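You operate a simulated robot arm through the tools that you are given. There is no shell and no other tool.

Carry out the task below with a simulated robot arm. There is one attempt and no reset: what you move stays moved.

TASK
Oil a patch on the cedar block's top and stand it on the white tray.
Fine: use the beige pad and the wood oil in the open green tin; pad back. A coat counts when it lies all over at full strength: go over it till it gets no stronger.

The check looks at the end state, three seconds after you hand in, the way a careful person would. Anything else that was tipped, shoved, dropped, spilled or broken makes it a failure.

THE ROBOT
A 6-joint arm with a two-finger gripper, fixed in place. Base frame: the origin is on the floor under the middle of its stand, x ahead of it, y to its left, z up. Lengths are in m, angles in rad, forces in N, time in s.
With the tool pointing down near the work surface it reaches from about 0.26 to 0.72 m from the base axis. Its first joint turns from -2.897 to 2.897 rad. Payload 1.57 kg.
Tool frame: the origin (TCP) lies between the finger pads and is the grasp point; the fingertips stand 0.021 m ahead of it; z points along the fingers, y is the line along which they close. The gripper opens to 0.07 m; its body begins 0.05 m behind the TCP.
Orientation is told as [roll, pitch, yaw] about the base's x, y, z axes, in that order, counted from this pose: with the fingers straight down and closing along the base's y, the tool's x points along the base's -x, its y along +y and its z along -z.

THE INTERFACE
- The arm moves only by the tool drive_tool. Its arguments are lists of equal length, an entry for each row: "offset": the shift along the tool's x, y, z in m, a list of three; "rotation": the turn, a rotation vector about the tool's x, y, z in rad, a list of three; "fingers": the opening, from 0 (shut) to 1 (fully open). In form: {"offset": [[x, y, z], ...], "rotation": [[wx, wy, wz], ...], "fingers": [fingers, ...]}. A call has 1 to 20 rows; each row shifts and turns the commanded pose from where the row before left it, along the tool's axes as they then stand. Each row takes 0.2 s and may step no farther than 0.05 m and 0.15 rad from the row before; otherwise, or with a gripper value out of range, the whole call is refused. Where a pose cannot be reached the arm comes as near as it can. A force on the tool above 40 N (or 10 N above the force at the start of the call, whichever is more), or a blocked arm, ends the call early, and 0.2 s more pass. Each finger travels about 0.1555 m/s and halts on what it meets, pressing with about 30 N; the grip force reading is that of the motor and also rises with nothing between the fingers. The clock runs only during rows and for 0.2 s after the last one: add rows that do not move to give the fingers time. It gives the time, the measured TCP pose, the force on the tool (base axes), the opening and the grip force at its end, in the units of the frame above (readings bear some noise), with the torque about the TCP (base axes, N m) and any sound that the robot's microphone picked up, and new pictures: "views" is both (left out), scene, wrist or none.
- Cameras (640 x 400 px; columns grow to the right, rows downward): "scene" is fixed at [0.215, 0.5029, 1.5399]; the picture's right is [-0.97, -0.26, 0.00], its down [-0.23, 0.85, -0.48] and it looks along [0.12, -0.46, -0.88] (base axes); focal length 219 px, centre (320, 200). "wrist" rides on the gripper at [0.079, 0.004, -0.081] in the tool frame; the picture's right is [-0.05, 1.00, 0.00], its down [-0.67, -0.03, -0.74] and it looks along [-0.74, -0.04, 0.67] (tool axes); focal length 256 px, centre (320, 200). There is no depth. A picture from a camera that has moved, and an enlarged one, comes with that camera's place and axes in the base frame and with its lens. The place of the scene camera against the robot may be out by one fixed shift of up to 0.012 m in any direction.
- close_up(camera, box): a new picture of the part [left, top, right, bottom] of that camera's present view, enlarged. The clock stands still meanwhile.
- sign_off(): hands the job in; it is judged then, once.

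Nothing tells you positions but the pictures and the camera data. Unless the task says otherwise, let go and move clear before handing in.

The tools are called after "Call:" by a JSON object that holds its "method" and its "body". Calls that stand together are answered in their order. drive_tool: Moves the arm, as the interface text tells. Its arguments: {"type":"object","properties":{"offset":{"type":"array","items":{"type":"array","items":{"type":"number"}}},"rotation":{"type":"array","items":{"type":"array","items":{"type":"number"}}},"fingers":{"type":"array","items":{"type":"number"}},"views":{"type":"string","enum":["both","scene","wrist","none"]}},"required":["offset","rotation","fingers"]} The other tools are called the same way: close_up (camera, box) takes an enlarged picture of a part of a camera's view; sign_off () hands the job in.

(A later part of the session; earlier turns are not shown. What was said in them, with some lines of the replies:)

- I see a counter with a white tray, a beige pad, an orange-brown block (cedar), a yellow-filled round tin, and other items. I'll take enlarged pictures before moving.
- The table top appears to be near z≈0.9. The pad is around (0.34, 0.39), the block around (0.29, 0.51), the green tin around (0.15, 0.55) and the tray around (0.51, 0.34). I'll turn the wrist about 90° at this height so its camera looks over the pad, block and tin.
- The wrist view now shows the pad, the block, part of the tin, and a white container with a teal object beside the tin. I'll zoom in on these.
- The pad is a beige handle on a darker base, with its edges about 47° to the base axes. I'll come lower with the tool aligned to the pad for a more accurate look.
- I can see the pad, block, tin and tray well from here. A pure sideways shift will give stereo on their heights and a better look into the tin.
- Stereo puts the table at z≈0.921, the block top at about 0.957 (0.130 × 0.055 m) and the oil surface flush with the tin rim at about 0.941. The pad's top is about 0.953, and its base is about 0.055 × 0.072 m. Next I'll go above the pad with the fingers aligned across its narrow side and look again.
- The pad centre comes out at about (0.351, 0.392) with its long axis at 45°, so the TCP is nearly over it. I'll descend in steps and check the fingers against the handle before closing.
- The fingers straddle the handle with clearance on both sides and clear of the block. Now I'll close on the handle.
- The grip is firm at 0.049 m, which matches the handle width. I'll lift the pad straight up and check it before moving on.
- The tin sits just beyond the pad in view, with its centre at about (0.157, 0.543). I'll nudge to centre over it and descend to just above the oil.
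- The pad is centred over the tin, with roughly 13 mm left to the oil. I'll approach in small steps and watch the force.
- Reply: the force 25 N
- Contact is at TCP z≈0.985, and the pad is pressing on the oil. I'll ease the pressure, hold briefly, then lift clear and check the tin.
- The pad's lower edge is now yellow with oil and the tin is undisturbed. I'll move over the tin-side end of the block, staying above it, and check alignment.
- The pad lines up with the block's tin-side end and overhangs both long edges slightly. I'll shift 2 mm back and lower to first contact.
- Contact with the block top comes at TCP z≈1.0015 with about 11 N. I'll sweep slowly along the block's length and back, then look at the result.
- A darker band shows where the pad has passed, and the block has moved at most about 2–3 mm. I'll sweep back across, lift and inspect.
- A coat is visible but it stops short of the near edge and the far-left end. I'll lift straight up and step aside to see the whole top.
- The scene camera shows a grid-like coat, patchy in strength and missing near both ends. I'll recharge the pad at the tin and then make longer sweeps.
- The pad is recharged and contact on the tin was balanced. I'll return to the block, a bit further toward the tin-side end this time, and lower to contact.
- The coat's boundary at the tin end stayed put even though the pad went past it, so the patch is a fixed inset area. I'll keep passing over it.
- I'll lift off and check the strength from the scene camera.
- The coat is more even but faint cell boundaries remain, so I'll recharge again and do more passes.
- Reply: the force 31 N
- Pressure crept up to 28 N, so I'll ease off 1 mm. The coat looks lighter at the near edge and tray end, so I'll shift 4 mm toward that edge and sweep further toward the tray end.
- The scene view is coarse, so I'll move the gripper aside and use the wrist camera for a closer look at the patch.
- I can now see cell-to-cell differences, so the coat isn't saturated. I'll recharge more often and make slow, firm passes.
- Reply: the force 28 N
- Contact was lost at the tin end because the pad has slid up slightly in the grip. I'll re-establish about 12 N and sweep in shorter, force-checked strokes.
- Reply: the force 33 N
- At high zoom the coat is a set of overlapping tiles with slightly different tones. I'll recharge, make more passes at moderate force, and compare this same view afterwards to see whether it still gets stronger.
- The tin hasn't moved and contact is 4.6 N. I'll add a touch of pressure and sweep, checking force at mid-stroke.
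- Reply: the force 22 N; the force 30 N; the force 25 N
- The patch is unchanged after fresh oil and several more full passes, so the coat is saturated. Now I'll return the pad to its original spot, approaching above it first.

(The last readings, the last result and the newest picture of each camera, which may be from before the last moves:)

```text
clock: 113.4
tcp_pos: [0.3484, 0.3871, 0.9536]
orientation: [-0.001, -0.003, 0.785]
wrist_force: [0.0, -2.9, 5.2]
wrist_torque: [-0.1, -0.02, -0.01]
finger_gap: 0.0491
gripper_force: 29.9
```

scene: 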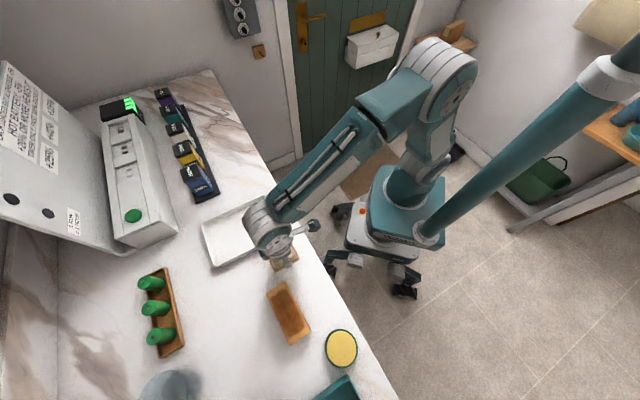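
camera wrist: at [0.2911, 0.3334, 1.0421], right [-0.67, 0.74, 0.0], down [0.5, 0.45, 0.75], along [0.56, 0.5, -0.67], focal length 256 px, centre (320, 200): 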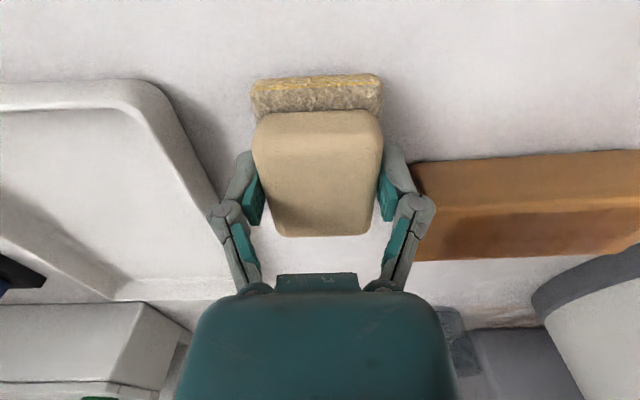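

The pad is on the table. I'll open partway to stay clear of the block, then rise straight up.

Call:
{"method": "drive_tool", "body": {"offset": [[0, 0, -0.0005], [0, 0, 0], [0, 0, 0], [0, 0, 0], [0, 0, -0.01], [0, 0, -0.03], [0, 0, -0.04], [0, 0, 0]], "rotation": [[0, 0, 0], [0, 0, 0], [0, 0, 0], [0, 0, 0], [0, 0, 0], [0, 0, 0], [0, 0, 0], [0, 0, 0]], "fingers": [0.7, 0.78, 0.83, 0.83, 0.83, 0.83, 0.83, 0.83], "views": "both"}}

Call:
{"method": "close_up", "body": {"camera": "wrist", "box": [250, 0, 390, 150]}}

Call:
{"method": "close_up", "body": {"camera": "scene", "box": [180, 180, 400, 400]}}

```text
clock: 115.2
tcp_pos: [0.3501, 0.3891, 1.0356]
orientation: [-0.001, 0.001, 0.785]
wrist_force: [0.4, 0.7, 1.5]
wrist_torque: [0.02, -0.01, -0.03]
finger_gap: 0.0578
gripper_force: 0.1
camera wrist: at [0.2919, 0.3366, 1.116], right [-0.67, 0.74, 0.0], down [0.5, 0.45, 0.75], along [0.56, 0.5, -0.67], focal length 256 px, centre (320, 200)
```

scene: 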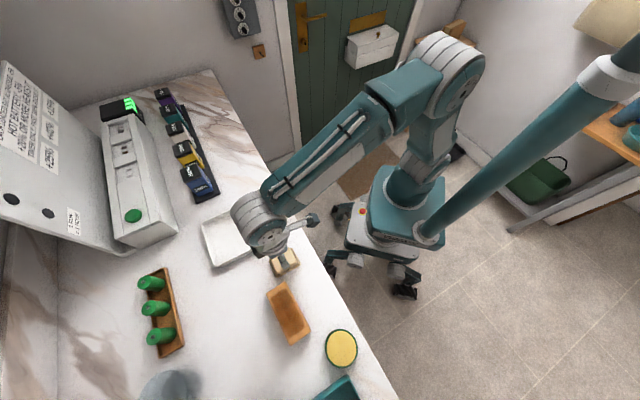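
wrist: 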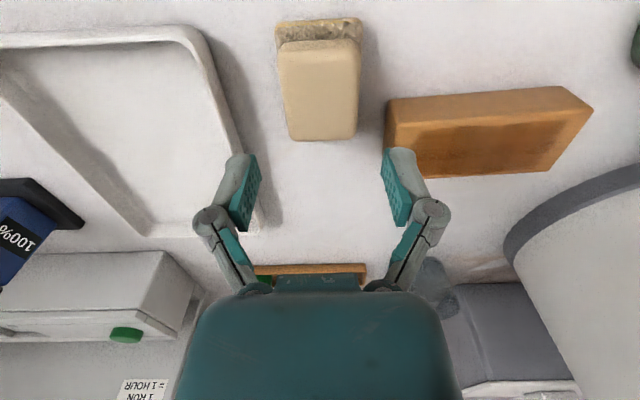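

```text
2.67 times, centred on (320, 75) of wrist
camera zoom: at [0.2919, 0.3366, 1.116], right [-0.67, 0.74, 0.0], down [0.5, 0.45, 0.75], along [0.56, 0.5, -0.67], focal length 683 px, centre (320, 533)
```

zoom: 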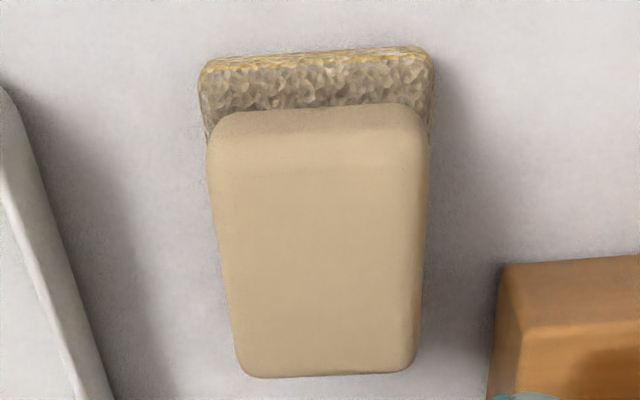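

```text
1.82 times, centred on (290, 290) of scene
camera zoom: at [0.215, 0.5029, 1.5399], right [-0.97, -0.26, 0.0], down [-0.23, 0.85, -0.48], along [0.12, -0.46, -0.88], focal length 397 px, centre (374, 36)
```

zoom: 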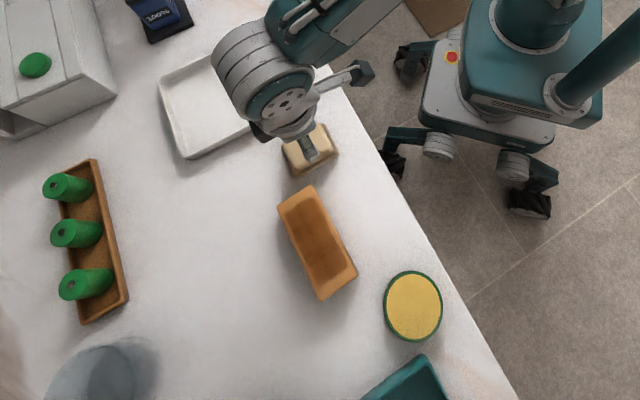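

The pad is back within about 1 mm of its original spot by my measurement. Next I'll take two views over the tray to locate it accurately before moving the block.

Call:
{"method": "drive_tool", "body": {"offset": [[0, 0, -0.03], [0.0034, -0.0316, -0.01], [0.0034, -0.0316, -0.01], [0.0033, -0.0317, -0.01], [0.0033, -0.0317, -0.005], [0, 0, 0]], "rotation": [[0, 0, 0], [0, 0, 0], [0, 0, 0], [0, 0, 0], [0, 0, 0], [0, 0, 0]], "fingers": [0.9, 1, 1, 1, 1, 1], "views": "both"}}

Call:
{"method": "close_up", "body": {"camera": "wrist", "box": [160, 20, 440, 200]}}

Call:
{"method": "close_up", "body": {"camera": "scene", "box": [190, 185, 310, 275]}}

```text
clock: 116.6
tcp_pos: [0.4282, 0.2911, 1.0984]
orientation: [0.0, 0.0, 0.785]
wrist_force: [-0.4, -0.4, -0.4]
wrist_torque: [0.0, -0.01, -0.01]
finger_gap: 0.07
gripper_force: 0.1
camera wrist: at [0.3709, 0.238, 1.1797], right [-0.67, 0.74, 0.0], down [0.5, 0.45, 0.75], along [0.55, 0.5, -0.67], focal length 256 px, centre (320, 200)
```

scene: 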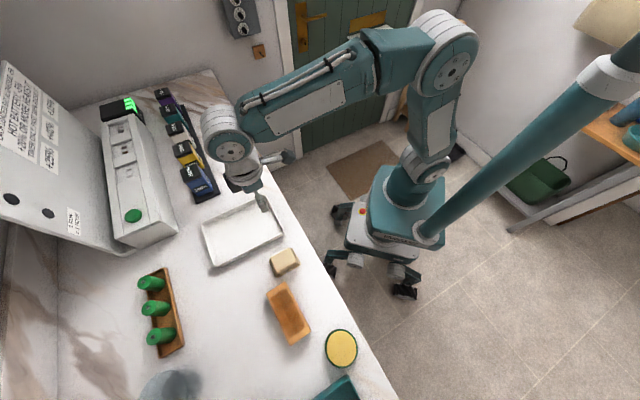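
wrist: 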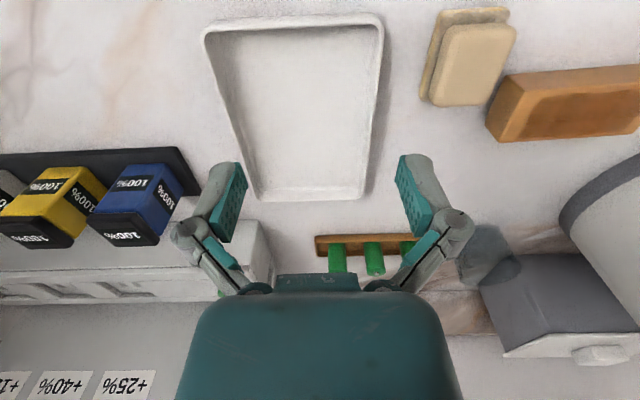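

```text
2.22 times, centred on (300, 110) of wrist
camera zoom: at [0.3709, 0.238, 1.1797], right [-0.67, 0.74, 0.0], down [0.5, 0.45, 0.75], along [0.55, 0.5, -0.67], focal length 569 px, centre (364, 400)
```

zoom: 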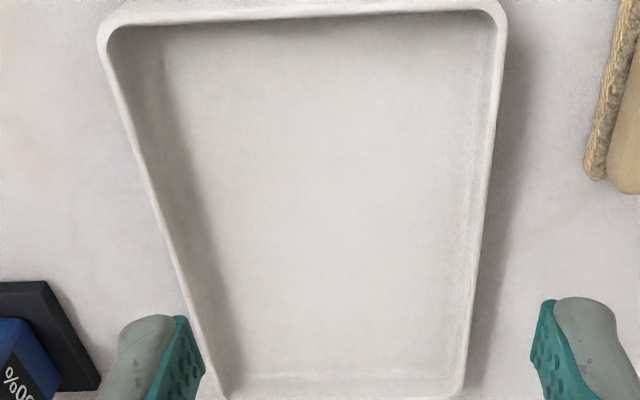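

```text
4.44 times, centred on (250, 230) of scene
camera zoom: at [0.215, 0.5029, 1.5399], right [-0.97, -0.26, 0.0], down [-0.23, 0.85, -0.48], along [0.12, -0.46, -0.88], focal length 971 px, centre (631, 67)
```

zoom: 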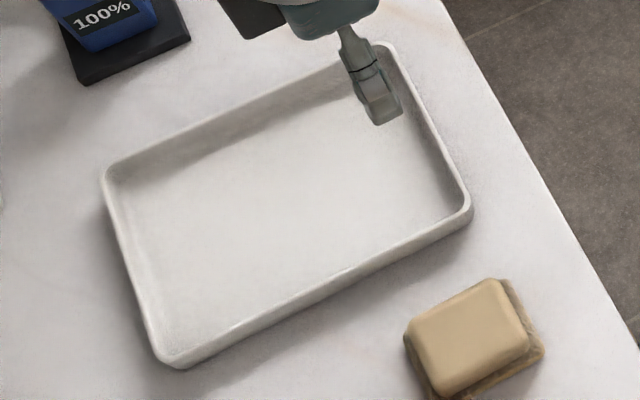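

The tray is centred near (0.508, 0.333), about 0.15 × 0.21 m, with its long side along ~45°. I'll move over the block at this height and then turn the gripper 90° to grip across its 55 mm width.

Call:
{"method": "drive_tool", "body": {"offset": [[-0.0089, 0.035, 0], [-0.0089, 0.035, 0], [-0.0089, 0.035, 0], [-0.0089, 0.035, 0], [-0.0089, 0.035, 0], [-0.0089, 0.035, 0], [-0.0089, 0.035, 0], [0, 0, 0], [0, 0, 0], [0, 0, 0], [0, 0, 0], [0, 0, 0], [0, 0, 0], [0, 0, 0], [0, 0, 0], [0, 0, 0], [0, 0, 0], [0, 0, 0], [0, 0, 0]], "rotation": [[0, 0, 0], [0, 0, 0], [0, 0, 0], [0, 0, 0], [0, 0, 0], [0, 0, 0], [0, 0, 0], [0, 0, -0.145], [0, 0, -0.145], [0, 0, -0.145], [0, 0, -0.145], [0, 0, -0.145], [0, 0, -0.145], [0, 0, -0.145], [0, 0, -0.145], [0, 0, -0.145], [0, 0, -0.145], [0, 0, -0.145], [0, 0, 0]], "fingers": [1, 1, 1, 1, 1, 1, 1, 1, 1, 1, 1, 1, 1, 1, 1, 1, 1, 1, 1], "views": "both"}}

Call:
{"method": "close_up", "body": {"camera": "wrist", "box": [200, 40, 440, 220]}}

```text
clock: 120.6
tcp_pos: [0.2992, 0.5071, 1.0979]
orientation: [-0.001, 0.002, 2.383]
wrist_force: [-0.6, 0.4, -0.3]
wrist_torque: [-0.01, -0.01, 0.02]
finger_gap: 0.0699
gripper_force: 0.0
camera wrist: at [0.3555, 0.4497, 1.1787], right [-0.73, -0.69, 0.0], down [-0.46, 0.49, 0.74], along [-0.51, 0.54, -0.67], focal length 256 px, centre (320, 200)
```

scene: 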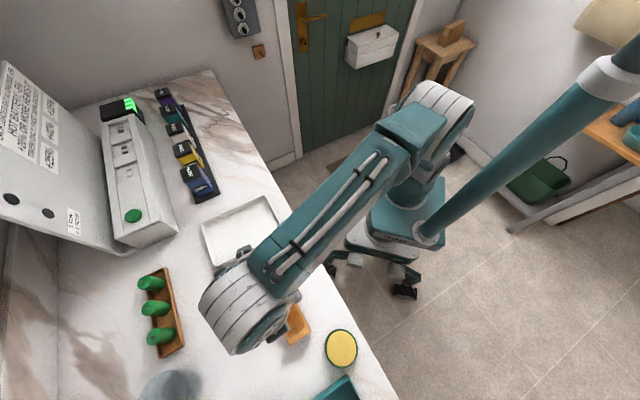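
wrist: 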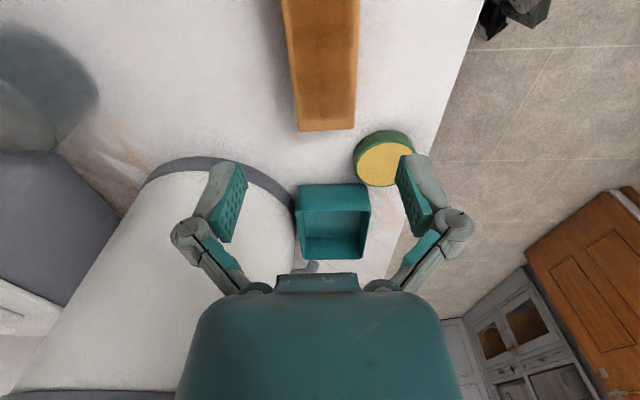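

```text
2.22 times, centred on (320, 130) of wrist
camera zoom: at [0.3555, 0.4497, 1.1787], right [-0.73, -0.69, 0.0], down [-0.46, 0.49, 0.74], along [-0.51, 0.54, -0.67], focal length 569 px, centre (320, 356)
```

zoom: 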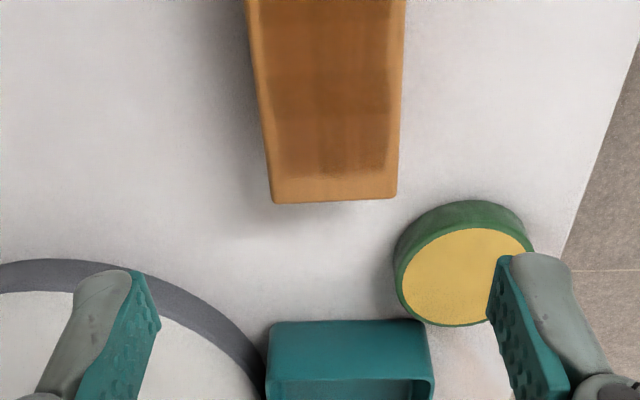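

The gripper is aligned with the block's long axis (2.383 vs 2.386 rad), with the block about 3 mm to the right of centre. I'll correct that, descend to just above the top and look.

Call:
{"method": "drive_tool", "body": {"offset": [[0, 0.0028, 0], [0, 0, 0.04], [0, 0, 0.04], [0, 0, 0.025], [0, 0, 0]], "rotation": [[0, 0, 0], [0, 0, 0], [0, 0, 0], [0, 0, 0], [0, 0, 0]], "fingers": [1, 1, 1, 1, 1], "views": "both"}}

Call:
{"method": "close_up", "body": {"camera": "wrist", "box": [200, 40, 440, 220]}}

```text
clock: 121.8
tcp_pos: [0.2992, 0.5054, 0.9924]
orientation: [-0.002, 0.003, 2.381]
wrist_force: [-0.5, -0.1, -0.3]
wrist_torque: [0.01, 0.01, -0.04]
finger_gap: 0.0702
gripper_force: 0.0
camera wrist: at [0.3543, 0.4478, 1.0731], right [-0.73, -0.69, 0.0], down [-0.46, 0.49, 0.74], along [-0.51, 0.54, -0.67], focal length 256 px, centre (320, 200)
```

scene: 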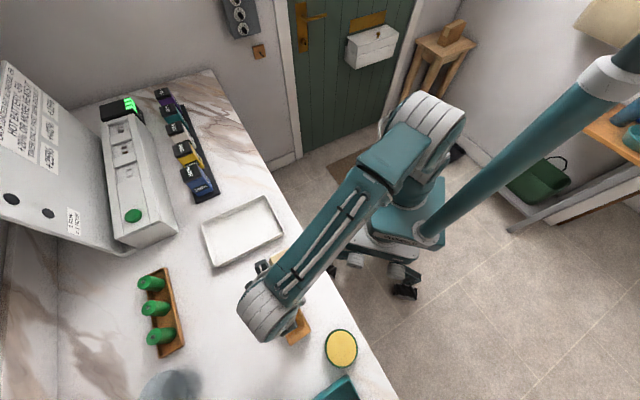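
wrist: 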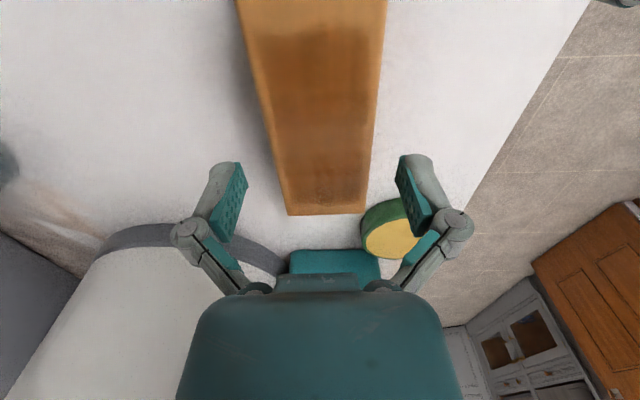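

```text
2.22 times, centred on (320, 130) of wrist
camera zoom: at [0.3543, 0.4478, 1.0731], right [-0.73, -0.69, 0.0], down [-0.46, 0.49, 0.74], along [-0.51, 0.54, -0.67], focal length 569 px, centre (320, 356)
```

zoom: 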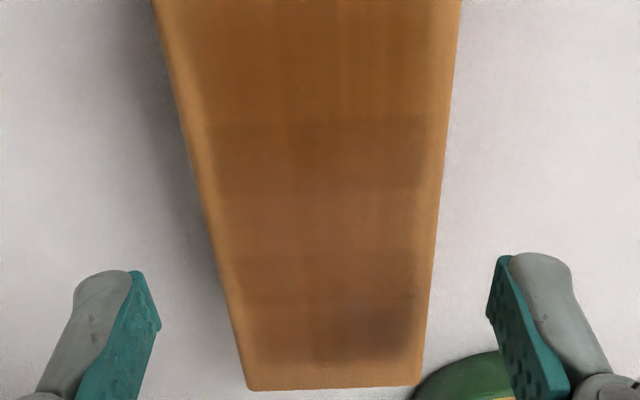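

I'll check the coat closely from here before gripping, since this angle shows its tone bands well.

Call:
{"method": "close_up", "body": {"camera": "wrist", "box": [270, 120, 390, 220]}}

Call:
{"method": "close_up", "body": {"camera": "wrist", "box": [240, 0, 400, 130]}}

```text
4.00 times, centred on (330, 170) of wrist
camera zoom: at [0.3543, 0.4478, 1.0731], right [-0.73, -0.69, 0.0], down [-0.46, 0.49, 0.74], along [-0.51, 0.54, -0.67], focal length 1024 px, centre (280, 320)
```

zoom: 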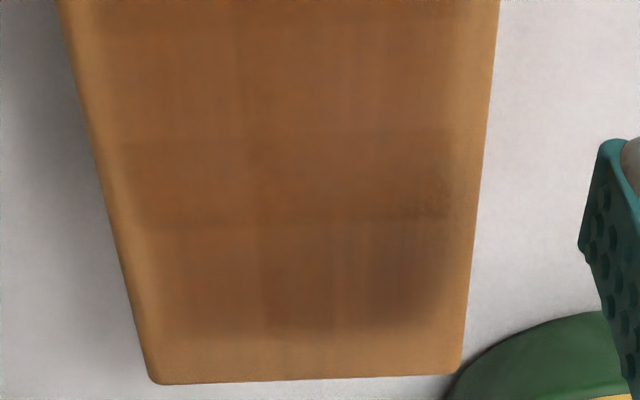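

```text
3.08 times, centred on (320, 65) of wrist
camera zoom: at [0.3543, 0.4478, 1.0731], right [-0.73, -0.69, 0.0], down [-0.46, 0.49, 0.74], along [-0.51, 0.54, -0.67], focal length 788 px, centre (320, 615)
```

zoom: 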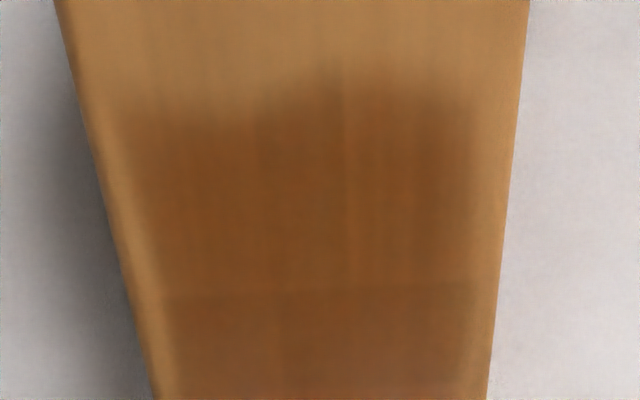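

The tint is even apart from tile tone, and it didn't change with the last fresh passes, so I'm going ahead. I'll centre by another 1.5 mm and lower around the block's sides.

Call:
{"method": "drive_tool", "body": {"offset": [[0, 0.0015, 0], [0, 0, 0.015], [0, 0, 0.015], [0, 0, 0.013], [0, 0, 0]], "rotation": [[0, 0, 0], [0, 0, 0], [0, 0, 0], [0, 0, 0], [0, 0, 0]], "fingers": [1, 1, 1, 1, 1], "views": "wrist"}}

Call:
{"method": "close_up", "body": {"camera": "wrist", "box": [200, 60, 440, 260]}}

```text
clock: 123.0
tcp_pos: [0.2967, 0.5024, 0.9505]
orientation: [0.001, 0.001, 2.38]
wrist_force: [0.8, 0.1, -0.5]
wrist_torque: [0.0, 0.02, -0.01]
finger_gap: 0.0701
gripper_force: 0.1
camera wrist: at [0.3514, 0.4458, 1.0308], right [-0.73, -0.69, 0.0], down [-0.46, 0.49, 0.74], along [-0.51, 0.54, -0.67], focal length 256 px, centre (320, 200)
```

wrist: 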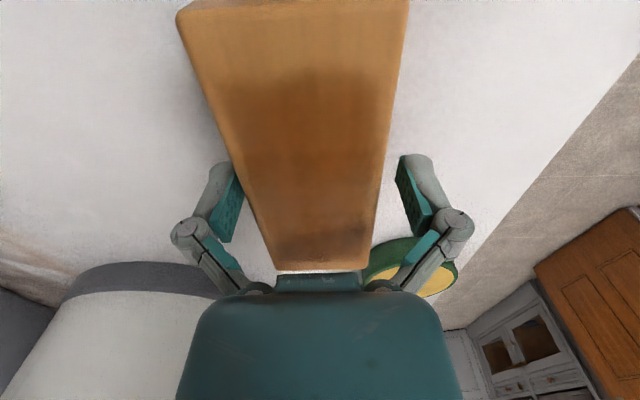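

```text
2.00 times, centred on (320, 160) of wrist
camera zoom: at [0.3514, 0.4458, 1.0308], right [-0.73, -0.69, 0.0], down [-0.46, 0.49, 0.74], along [-0.51, 0.54, -0.67], focal length 512 px, centre (320, 280)
```

zoom: 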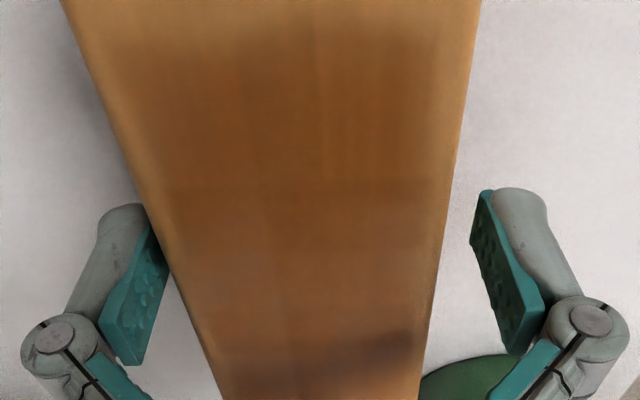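

Call:
{"method": "drive_tool", "body": {"offset": [[0, -0.0028, 0], [0, 0, 0]], "rotation": [[0, 0, 0], [0, 0, 0]], "fingers": [1, 1], "views": "wrist"}}

Call:
{"method": "close_up", "body": {"camera": "wrist", "box": [200, 60, 440, 260]}}

```text
clock: 123.6
tcp_pos: [0.2991, 0.5046, 0.9508]
orientation: [0.0, 0.002, 2.379]
wrist_force: [-0.3, 0.2, -0.9]
wrist_torque: [0.01, -0.03, 0.0]
finger_gap: 0.0703
gripper_force: 0.1
camera wrist: at [0.3538, 0.4476, 1.0311], right [-0.73, -0.69, 0.0], down [-0.46, 0.49, 0.74], along [-0.51, 0.54, -0.67], focal length 256 px, centre (320, 200)
```

wrist: 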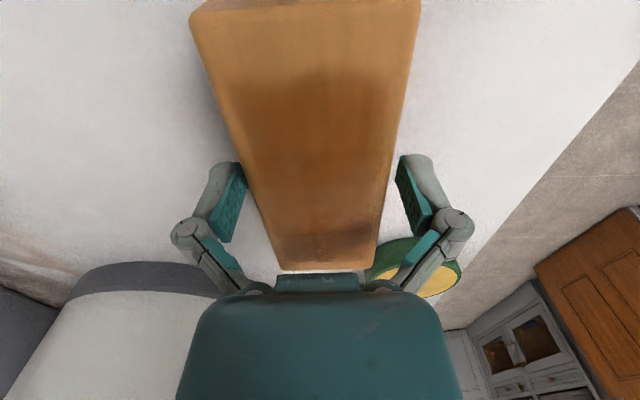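

```text
2.00 times, centred on (320, 160) of wrist
camera zoom: at [0.3538, 0.4476, 1.0311], right [-0.73, -0.69, 0.0], down [-0.46, 0.49, 0.74], along [-0.51, 0.54, -0.67], focal length 512 px, centre (320, 280)
```

zoom: 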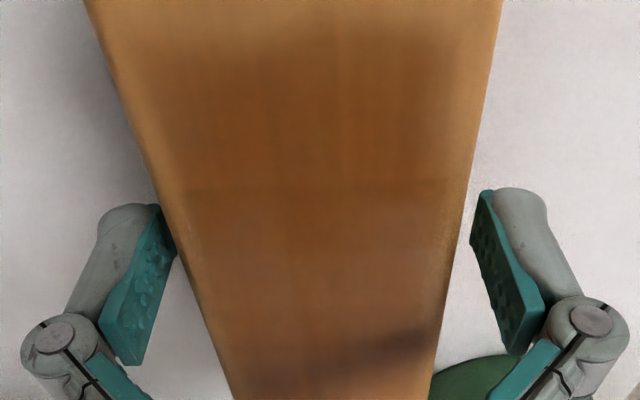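

Now it's centred. Closing on the block's sides.

Call:
{"method": "drive_tool", "body": {"offset": [[0, 0, 0], [0, 0, 0], [0, 0, 0], [0, 0, 0]], "rotation": [[0, 0, 0], [0, 0, 0], [0, 0, 0], [0, 0, 0]], "fingers": [0.85, 0.7, 0.5, 0.5], "views": "wrist"}}

```text
clock: 124.6
tcp_pos: [0.299, 0.5044, 0.9505]
orientation: [-0.002, 0.003, 2.38]
wrist_force: [-0.2, 0.5, 2.4]
wrist_torque: [-0.11, -0.04, 0.09]
finger_gap: 0.0556
gripper_force: 29.9
camera wrist: at [0.3538, 0.4475, 1.0314], right [-0.73, -0.69, 0.0], down [-0.46, 0.49, 0.74], along [-0.51, 0.54, -0.67], focal length 256 px, centre (320, 200)
```

wrist: 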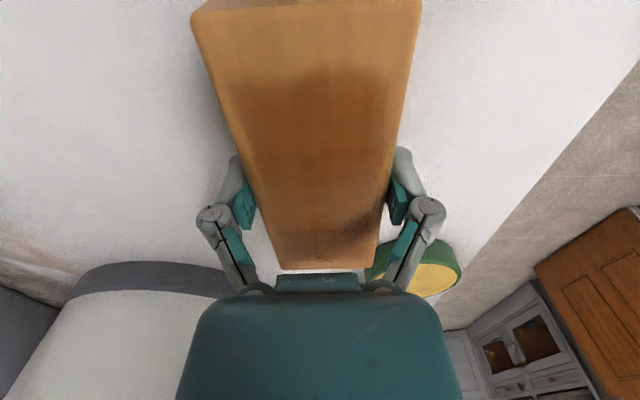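

The grip is at 0.0556 m, matching the block width. I'll lift it straight up and check.

Call:
{"method": "drive_tool", "body": {"offset": [[0, 0, -0.005], [0, 0, -0.02], [0, 0, -0.035], [0, 0, -0.04], [0, 0, 0]], "rotation": [[0, 0, 0], [0, 0, 0], [0, 0, 0], [0, 0, 0], [0, 0, 0]], "fingers": [0.5, 0.5, 0.5, 0.5, 0.5], "views": "both"}}

```text
clock: 125.8
tcp_pos: [0.2988, 0.5031, 1.0526]
orientation: [-0.003, 0.001, 2.38]
wrist_force: [0.2, 0.2, -1.8]
wrist_torque: [-0.01, -0.04, -0.01]
finger_gap: 0.0555
gripper_force: 29.8
camera wrist: at [0.3543, 0.4467, 1.1327], right [-0.73, -0.69, 0.0], down [-0.46, 0.49, 0.74], along [-0.51, 0.54, -0.67], focal length 256 px, centre (320, 200)
```

scene: 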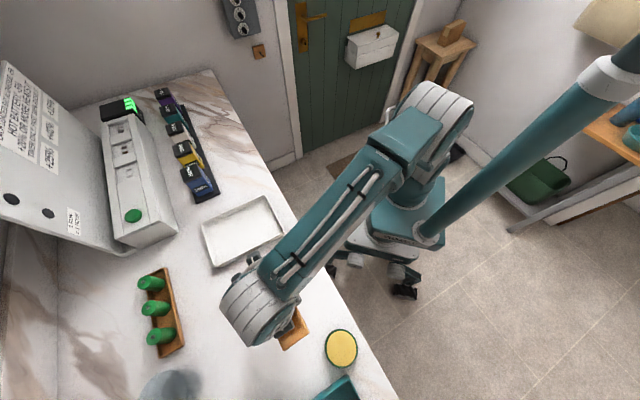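
wrist: 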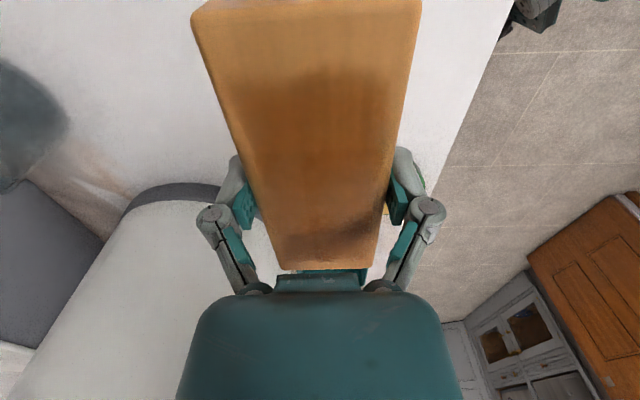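

The block is up and level. I'll turn it 92° back so its long side matches the tray, then carry it above the tray.

Call:
{"method": "drive_tool", "body": {"offset": [[0, 0, -0.01], [0, 0, 0], [0, 0, 0], [0, 0, 0], [0, 0, 0], [0, 0, 0], [0, 0, 0], [0, 0, 0], [0, 0, 0], [0, 0, 0], [0, 0, 0], [0, 0, 0]], "rotation": [[0, 0, 0.1459], [0, 0, 0.1459], [0, 0, 0.1459], [0, 0, 0.1459], [0, 0, 0.1459], [0, 0, 0.1459], [0, 0, 0.1459], [0, 0, 0.1459], [0, 0, 0.1459], [0, 0, 0.1459], [0, 0, 0.1459], [0, 0, 0]], "fingers": [0.5, 0.5, 0.5, 0.5, 0.5, 0.5, 0.5, 0.5, 0.5, 0.5, 0.5, 0.5], "views": "none"}}

Call:
{"method": "drive_tool", "body": {"offset": [[-0.0042, -0.0384, 0], [-0.0042, -0.0384, 0], [-0.0042, -0.0384, 0], [-0.0042, -0.0384, 0], [-0.0042, -0.0384, 0], [-0.0042, -0.0384, 0], [-0.0042, -0.0384, 0], [0, 0, 0]], "rotation": [[0, 0, 0], [0, 0, 0], [0, 0, 0], [0, 0, 0], [0, 0, 0], [0, 0, 0], [0, 0, 0], [0, 0, 0]], "fingers": [0.5, 0.5, 0.5, 0.5, 0.5, 0.5, 0.5, 0.5], "views": "both"}}

Call:
{"method": "close_up", "body": {"camera": "scene", "box": [190, 185, 310, 275]}}

```text
clock: 128.4
tcp_pos: [0.298, 0.5049, 1.061]
orientation: [-0.002, -0.001, 0.772]
wrist_force: [-0.4, -0.7, -3.1]
wrist_torque: [-0.02, 0.02, -0.01]
finger_gap: 0.0555
gripper_force: 29.7
```

```text
clock: 130.2
tcp_pos: [0.51, 0.3328, 1.0622]
orientation: [-0.003, 0.0, 0.774]
wrist_force: [0.1, 0.0, -1.5]
wrist_torque: [0.02, -0.01, 0.03]
finger_gap: 0.0552
gripper_force: 30.3
camera wrist: at [0.4523, 0.2817, 1.1427], right [-0.66, 0.75, 0.0], down [0.5, 0.44, 0.74], along [0.56, 0.49, -0.67], focal length 256 px, centre (320, 200)
```

scene: 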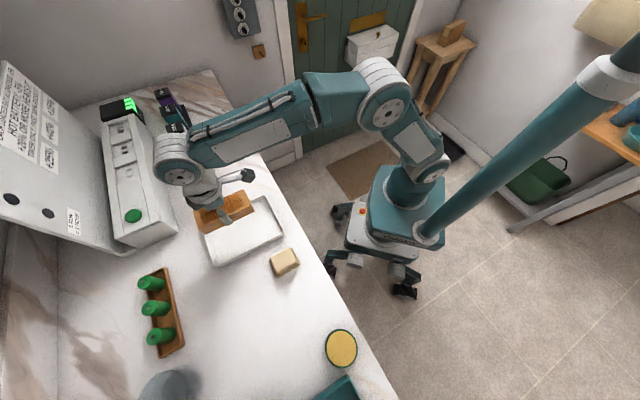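
wrist: 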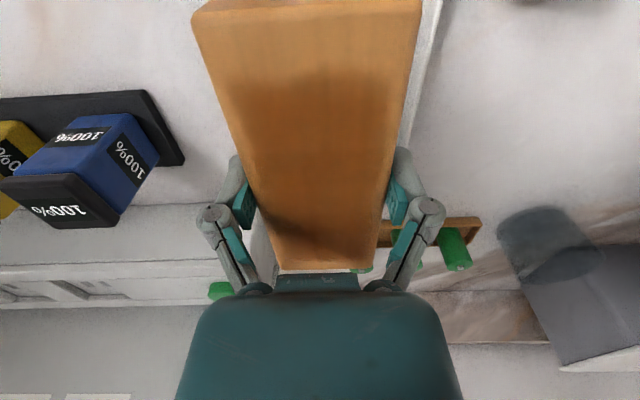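

```text
4.44 times, centred on (250, 230) of scene
camera zoom: at [0.215, 0.5029, 1.5399], right [-0.97, -0.26, 0.0], down [-0.23, 0.85, -0.48], along [0.12, -0.46, -0.88], focal length 971 px, centre (631, 67)
```

zoom: 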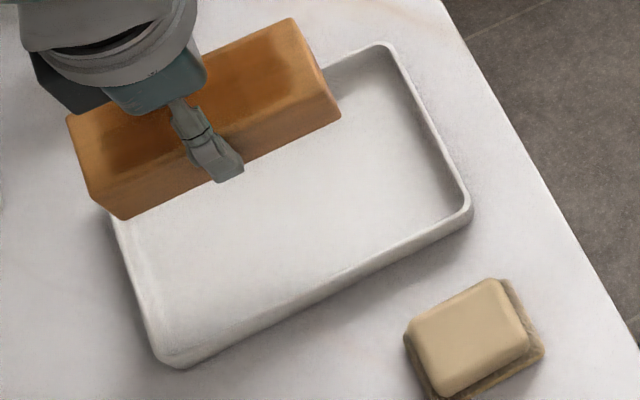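

The block is above the tray but looks slightly off-centre, toward the far left. I'll shift it about 6 mm in each direction, lower partway and re-check in the scene view.

Call:
{"method": "drive_tool", "body": {"offset": [[0.006, 0.006, 0], [0, 0, 0.03], [0, 0, 0.03], [0, 0, 0.01], [0, 0, 0]], "rotation": [[0, 0, 0], [0, 0, 0], [0, 0, 0], [0, 0, 0], [0, 0, 0]], "fingers": [0.5, 0.5, 0.5, 0.5, 0.5], "views": "both"}}

Call:
{"method": "close_up", "body": {"camera": "scene", "box": [190, 185, 310, 275]}}

Call:
{"method": "close_up", "body": {"camera": "wrist", "box": [120, 0, 480, 240]}}

```text
clock: 131.4
tcp_pos: [0.5011, 0.333, 0.9932]
orientation: [-0.002, 0.0, 0.775]
wrist_force: [-0.2, 0.0, -2.0]
wrist_torque: [0.0, 0.02, -0.02]
finger_gap: 0.0555
gripper_force: 29.7
camera wrist: at [0.4416, 0.2813, 1.0725], right [-0.66, 0.75, 0.0], down [0.5, 0.44, 0.74], along [0.56, 0.49, -0.67], focal length 256 px, centre (320, 200)
```

scene: 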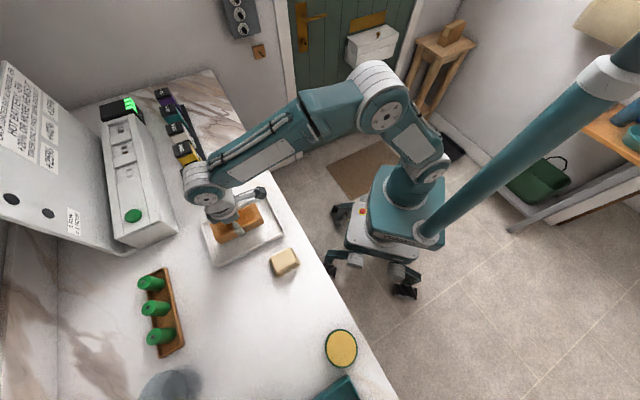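
wrist: 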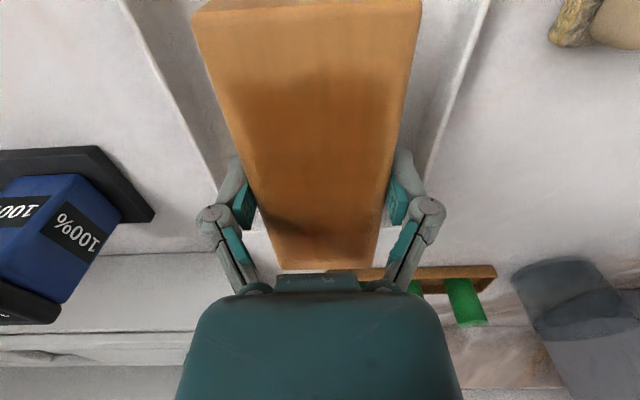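

```text
4.44 times, centred on (250, 230) of scene
camera zoom: at [0.215, 0.5029, 1.5399], right [-0.97, -0.26, 0.0], down [-0.23, 0.85, -0.48], along [0.12, -0.46, -0.88], focal length 971 px, centre (631, 67)
```

zoom: 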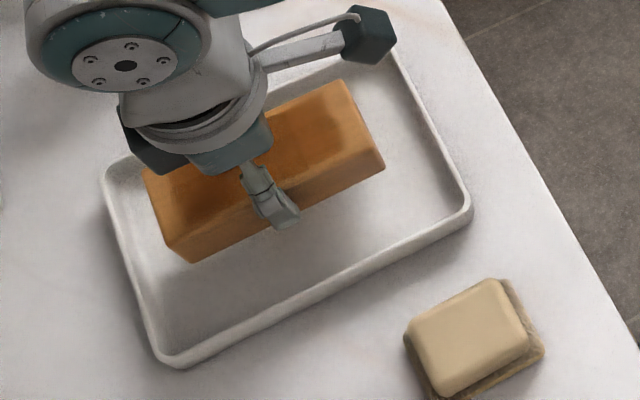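

```text
1.67 times, centred on (300, 120) of wrist
camera zoom: at [0.4416, 0.2813, 1.0725], right [-0.66, 0.75, 0.0], down [0.5, 0.44, 0.74], along [0.56, 0.49, -0.67], focal length 427 px, centre (353, 333)
```

zoom: 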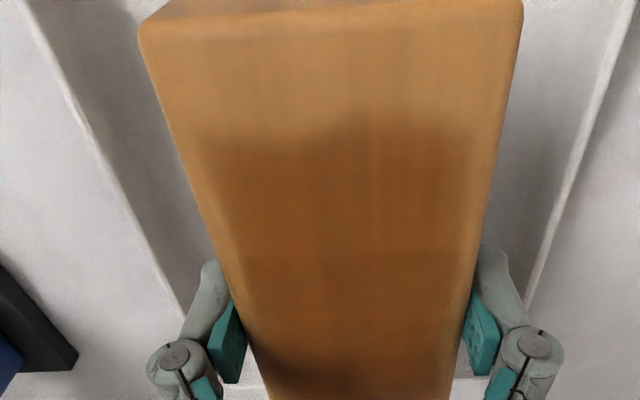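

The block is nicely inside the tray outline. I'll lower it to just above the tray floor, then step to contact.

Call:
{"method": "drive_tool", "body": {"offset": [[0, -0.003, 0.012], [0, 0, 0.012], [0, 0, 0.008], [0, 0, 0]], "rotation": [[0, 0, 0], [0, 0, 0], [0, 0, 0], [0, 0, 0]], "fingers": [0.5, 0.5, 0.5, 0.5], "views": "both"}}

Call:
{"method": "close_up", "body": {"camera": "scene", "box": [190, 185, 310, 275]}}

Call:
{"method": "drive_tool", "body": {"offset": [[0, 0, 0.0015], [0, 0, 0]], "rotation": [[0, 0, 0], [0, 0, 0]], "fingers": [0.5, 0.5], "views": "none"}}

```text
clock: 132.4
tcp_pos: [0.4995, 0.3312, 0.9586]
orientation: [-0.001, -0.001, 0.775]
wrist_force: [-0.1, -0.2, -1.7]
wrist_torque: [0.03, 0.01, 0.0]
finger_gap: 0.0552
gripper_force: 30.1
camera wrist: at [0.442, 0.2795, 1.0389], right [-0.66, 0.75, 0.0], down [0.5, 0.44, 0.75], along [0.56, 0.49, -0.67], focal length 256 px, centre (320, 200)
```

scene: 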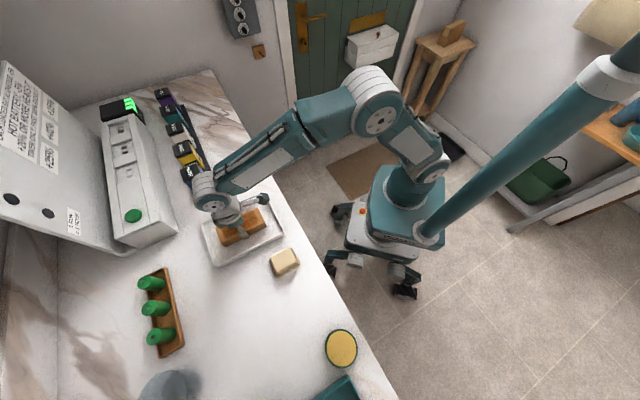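
wrist: 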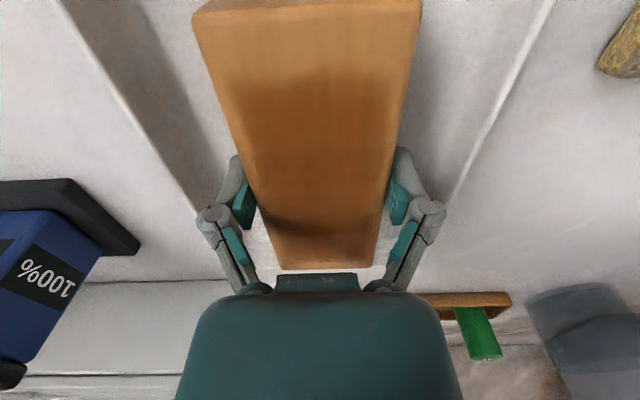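

```text
4.44 times, centred on (250, 230) of scene
camera zoom: at [0.215, 0.5029, 1.5399], right [-0.97, -0.26, 0.0], down [-0.23, 0.85, -0.48], along [0.12, -0.46, -0.88], focal length 971 px, centre (631, 67)
```

zoom: 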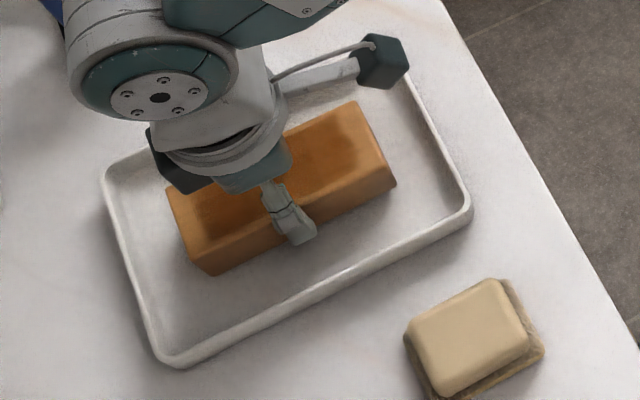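

```text
clock: 133.0
tcp_pos: [0.5011, 0.3318, 0.958]
orientation: [-0.001, 0.0, 0.775]
wrist_force: [-0.4, -0.2, -2.6]
wrist_torque: [-0.01, -0.02, 0.01]
finger_gap: 0.0554
gripper_force: 29.8
```

Call:
{"method": "drive_tool", "body": {"offset": [[0, 0, 0.0015], [0, 0, 0]], "rotation": [[0, 0, 0], [0, 0, 0]], "fingers": [0.5, 0.5], "views": "none"}}

Call:
{"method": "drive_tool", "body": {"offset": [[0, 0, 0.0012], [0, 0, 0]], "rotation": [[0, 0, 0], [0, 0, 0]], "fingers": [0.5, 0.5], "views": "none"}}

```text
clock: 133.6
tcp_pos: [0.5009, 0.3316, 0.9553]
orientation: [-0.002, -0.002, 0.776]
wrist_force: [-0.3, 0.7, 2.8]
wrist_torque: [-0.2, 0.22, -0.03]
finger_gap: 0.0556
gripper_force: 29.4
```

```text
clock: 134.2
tcp_pos: [0.5001, 0.3315, 0.9564]
orientation: [-0.001, -0.004, 0.777]
wrist_force: [-1.7, -2.7, 19.2]
wrist_torque: [-0.03, 0.04, 0.04]
finger_gap: 0.056
gripper_force: 30.0
```

The block is flat on the tray floor. I'll ease off, open and rise straight up.

Call:
{"method": "drive_tool", "body": {"offset": [[0, 0, -0.001], [0, 0, 0], [0, 0, 0], [0, 0, 0], [0, 0, -0.01], [0, 0, -0.03], [0, 0, -0.04], [0, 0, -0.04], [0, 0, 0]], "rotation": [[0, 0, 0], [0, 0, 0], [0, 0, 0], [0, 0, 0], [0, 0, 0], [0, 0, 0], [0, 0, 0], [0, 0, 0], [0, 0, 0]], "fingers": [0.7, 0.85, 1, 1, 1, 1, 1, 1, 1], "views": "both"}}

Call:
{"method": "close_up", "body": {"camera": "scene", "box": [190, 185, 310, 275]}}

```text
clock: 136.2
tcp_pos: [0.499, 0.335, 1.0788]
orientation: [-0.002, 0.002, 0.774]
wrist_force: [-1.0, 0.6, 0.1]
wrist_torque: [0.0, -0.01, 0.02]
finger_gap: 0.0699
gripper_force: 0.1
camera wrist: at [0.4395, 0.2827, 1.1594], right [-0.66, 0.75, 0.0], down [0.5, 0.44, 0.74], along [0.56, 0.49, -0.67], focal length 256 px, centre (320, 200)
```

scene: 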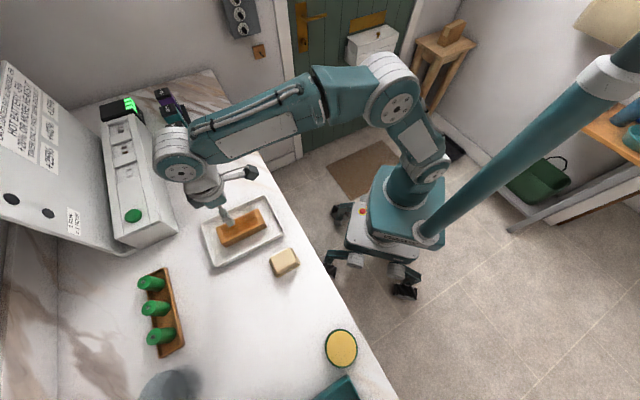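
wrist: 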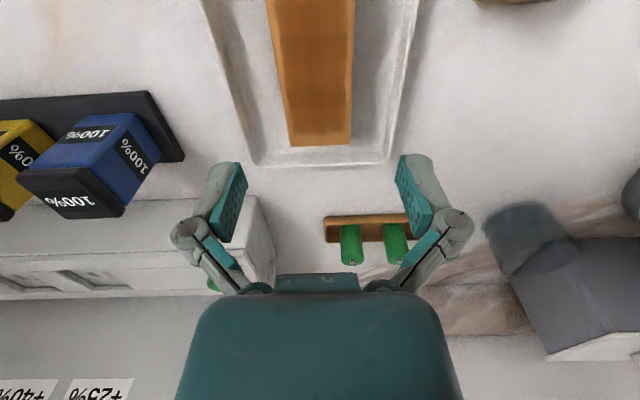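

```text
4.44 times, centred on (250, 230) of scene
camera zoom: at [0.215, 0.5029, 1.5399], right [-0.97, -0.26, 0.0], down [-0.23, 0.85, -0.48], along [0.12, -0.46, -0.88], focal length 971 px, centre (631, 67)
```

zoom: 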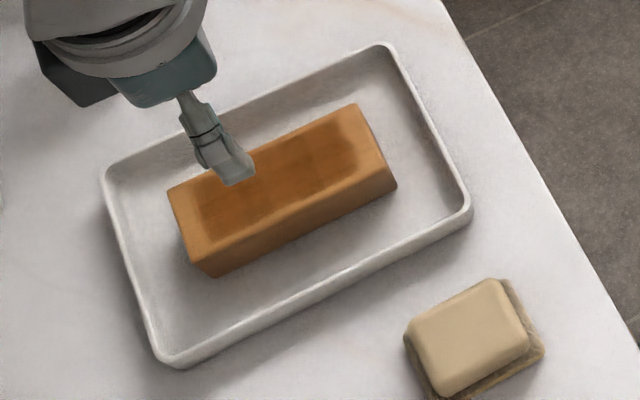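

The block sits flat in the tray. I'll back away toward the base and inspect the coat with an unobstructed view.

Call:
{"method": "drive_tool", "body": {"offset": [[0.03, 0, -0.02], [0.04, 0, -0.02], [0.03, 0, 0], [0, 0, 0]], "rotation": [[0, 0, 0], [0, 0, 0], [0, 0, 0], [0, 0, 0]], "fingers": [1, 1, 1, 1], "views": "both"}}

Call:
{"method": "close_up", "body": {"camera": "wrist", "box": [230, 40, 420, 190]}}

Call:
{"method": "close_up", "body": {"camera": "scene", "box": [210, 195, 280, 255]}}

```text
clock: 137.2
tcp_pos: [0.4301, 0.2637, 1.1152]
orientation: [-0.002, -0.001, 0.774]
wrist_force: [0.2, 0.3, 0.2]
wrist_torque: [0.0, 0.01, -0.01]
finger_gap: 0.0699
gripper_force: 0.1
camera wrist: at [0.372, 0.2142, 1.196], right [-0.66, 0.75, 0.0], down [0.5, 0.44, 0.74], along [0.56, 0.49, -0.67], focal length 256 px, centre (320, 200)
```

scene: 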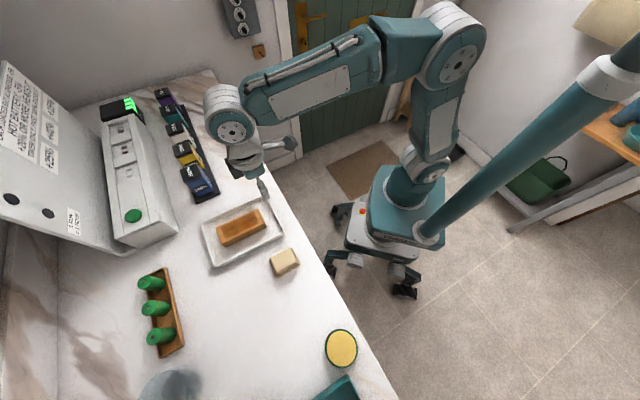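
wrist: 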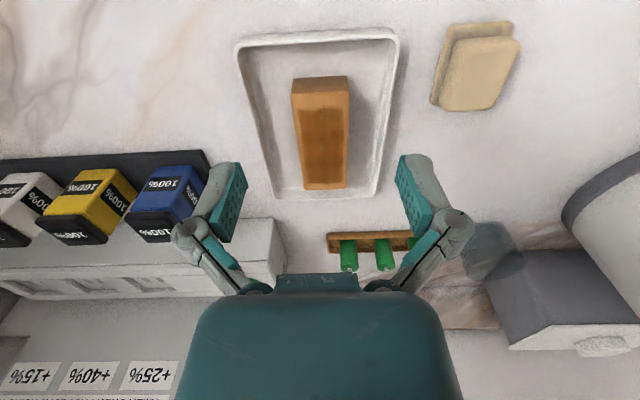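

```text
2.67 times, centred on (325, 115) of wrist
camera zoom: at [0.372, 0.2142, 1.196], right [-0.66, 0.75, 0.0], down [0.5, 0.44, 0.74], along [0.56, 0.49, -0.67], focal length 683 px, centre (307, 427)
```

zoom: 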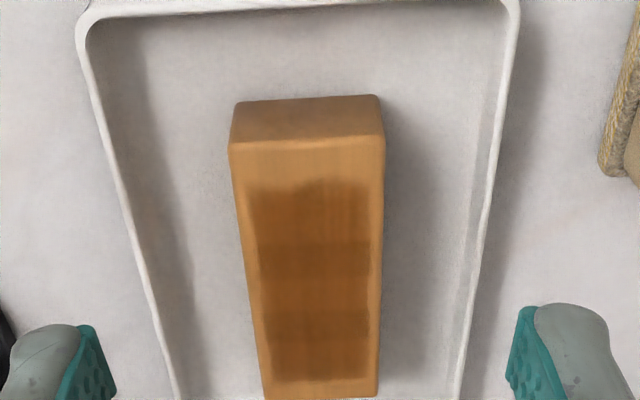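

```text
6.67 times, centred on (245, 225) of scene
camera zoom: at [0.215, 0.5029, 1.5399], right [-0.97, -0.26, 0.0], down [-0.23, 0.85, -0.48], along [0.12, -0.46, -0.88], focal length 1457 px, centre (820, 33)
```

zoom: 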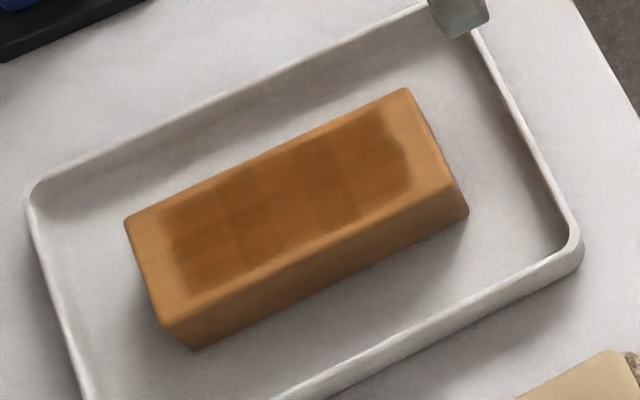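

The block stands in the tray with the oiled patch up and even, and the pad and tin are in place. I'll do a last check of the counter for drips while moving the arm clear.

Call:
{"method": "drive_tool", "body": {"offset": [[0.03, 0, -0.03], [0.03, 0, -0.04], [0, 0, -0.04], [0, 0, -0.03], [0, 0, 0]], "rotation": [[0, 0, 0], [0, 0, 0], [0, 0, 0], [0, 0, 0], [0, 0, 0]], "fingers": [1, 1, 1, 1, 1], "views": "both"}}

Call:
{"method": "close_up", "body": {"camera": "scene", "box": [240, 230, 400, 400]}}

Call:
{"method": "close_up", "body": {"camera": "scene", "box": [190, 185, 310, 285]}}

Call:
{"method": "close_up", "body": {"camera": "scene", "box": [225, 205, 270, 250]}}

```text
clock: 138.4
tcp_pos: [0.3832, 0.2239, 1.2545]
orientation: [-0.002, 0.0, 0.776]
wrist_force: [0.1, 0.2, 0.0]
wrist_torque: [0.02, 0.01, -0.02]
finger_gap: 0.0699
gripper_force: 0.0
camera wrist: at [0.3256, 0.1713, 1.3344], right [-0.66, 0.75, 0.0], down [0.5, 0.44, 0.75], along [0.56, 0.49, -0.67], focal length 256 px, centre (320, 200)
```

scene: 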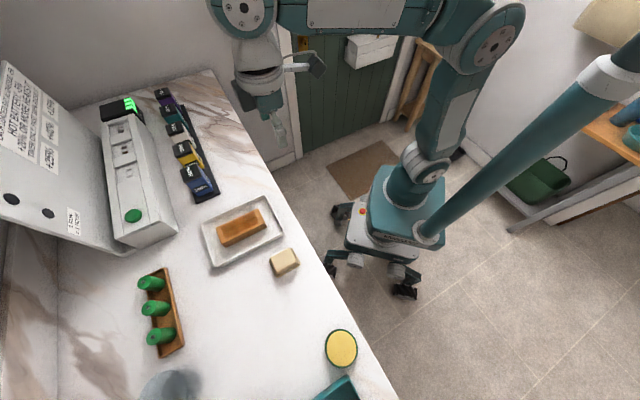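
wrist: 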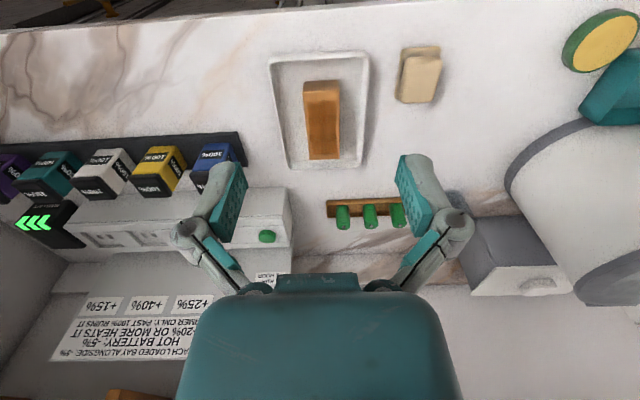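

```text
2.35 times, centred on (320, 315) of scene
camera zoom: at [0.215, 0.5029, 1.5399], right [-0.97, -0.26, 0.0], down [-0.23, 0.85, -0.48], along [0.12, -0.46, -0.88], focal length 514 px, centre (320, -71)
```

zoom: 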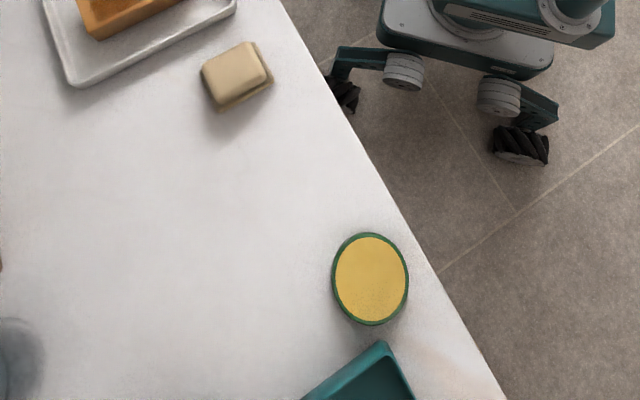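

```text
4.00 times, centred on (250, 235) of scene
camera zoom: at [0.215, 0.5029, 1.5399], right [-0.97, -0.26, 0.0], down [-0.23, 0.85, -0.48], along [0.12, -0.46, -0.88], focal length 874 px, centre (600, 60)
```

zoom: 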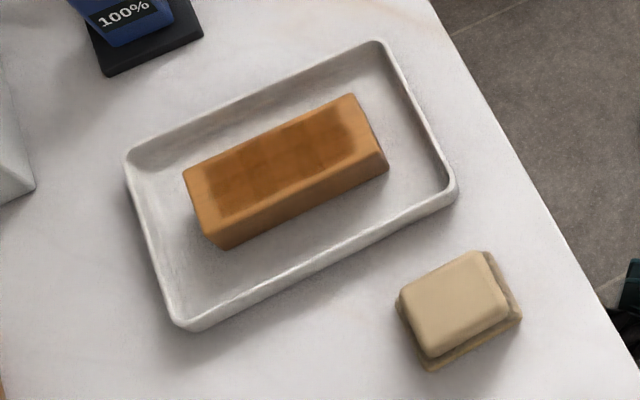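

```text
8.89 times, centred on (248, 228) of scene
camera zoom: at [0.215, 0.5029, 1.5399], right [-0.97, -0.26, 0.0], down [-0.23, 0.85, -0.48], along [0.12, -0.46, -0.88], focal length 1943 px, centre (964, -44)
```

zoom: 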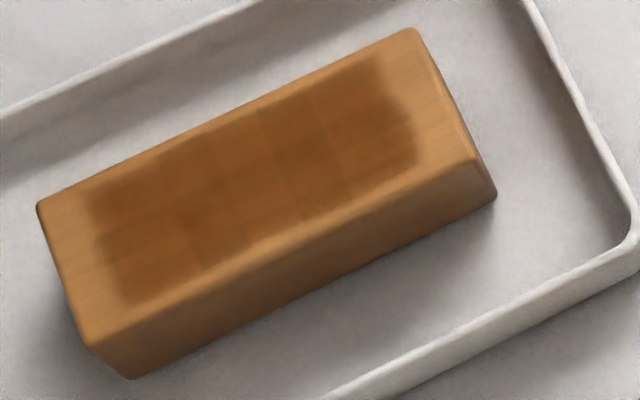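

The patch is evenly coated and the block stands flat in the white tray. The pad is back at its spot, the tin hasn't moved, I see no drips, and the arm is clear with the gripper open. I'm handing in.

Call:
{"method": "sign_off", "body": {}}

```text
The job is handed in.
```

The cedar block is standing flat in the white tray with its oiled patch facing up, and I've handed the job in. I haven't seen the result of the check.

- **Coat:** I charged the beige pad from the green tin five times and made about 18 passes. The oil only took on a fixed area set in from the block's edges. The patch looked the same before and after the last recharge and passes, so I judged it at full strength. The slight light and dark bands in it didn't change with more oil, so I took them as part of how the coat looks. That is a judgement by eye.
- **Pad:** it is back within about 1 mm of where it started, by my measurement.
- **Everything else:** the tin didn't move, and I saw no drips or other disturbed items on the counter. The arm is clear with the gripper open.
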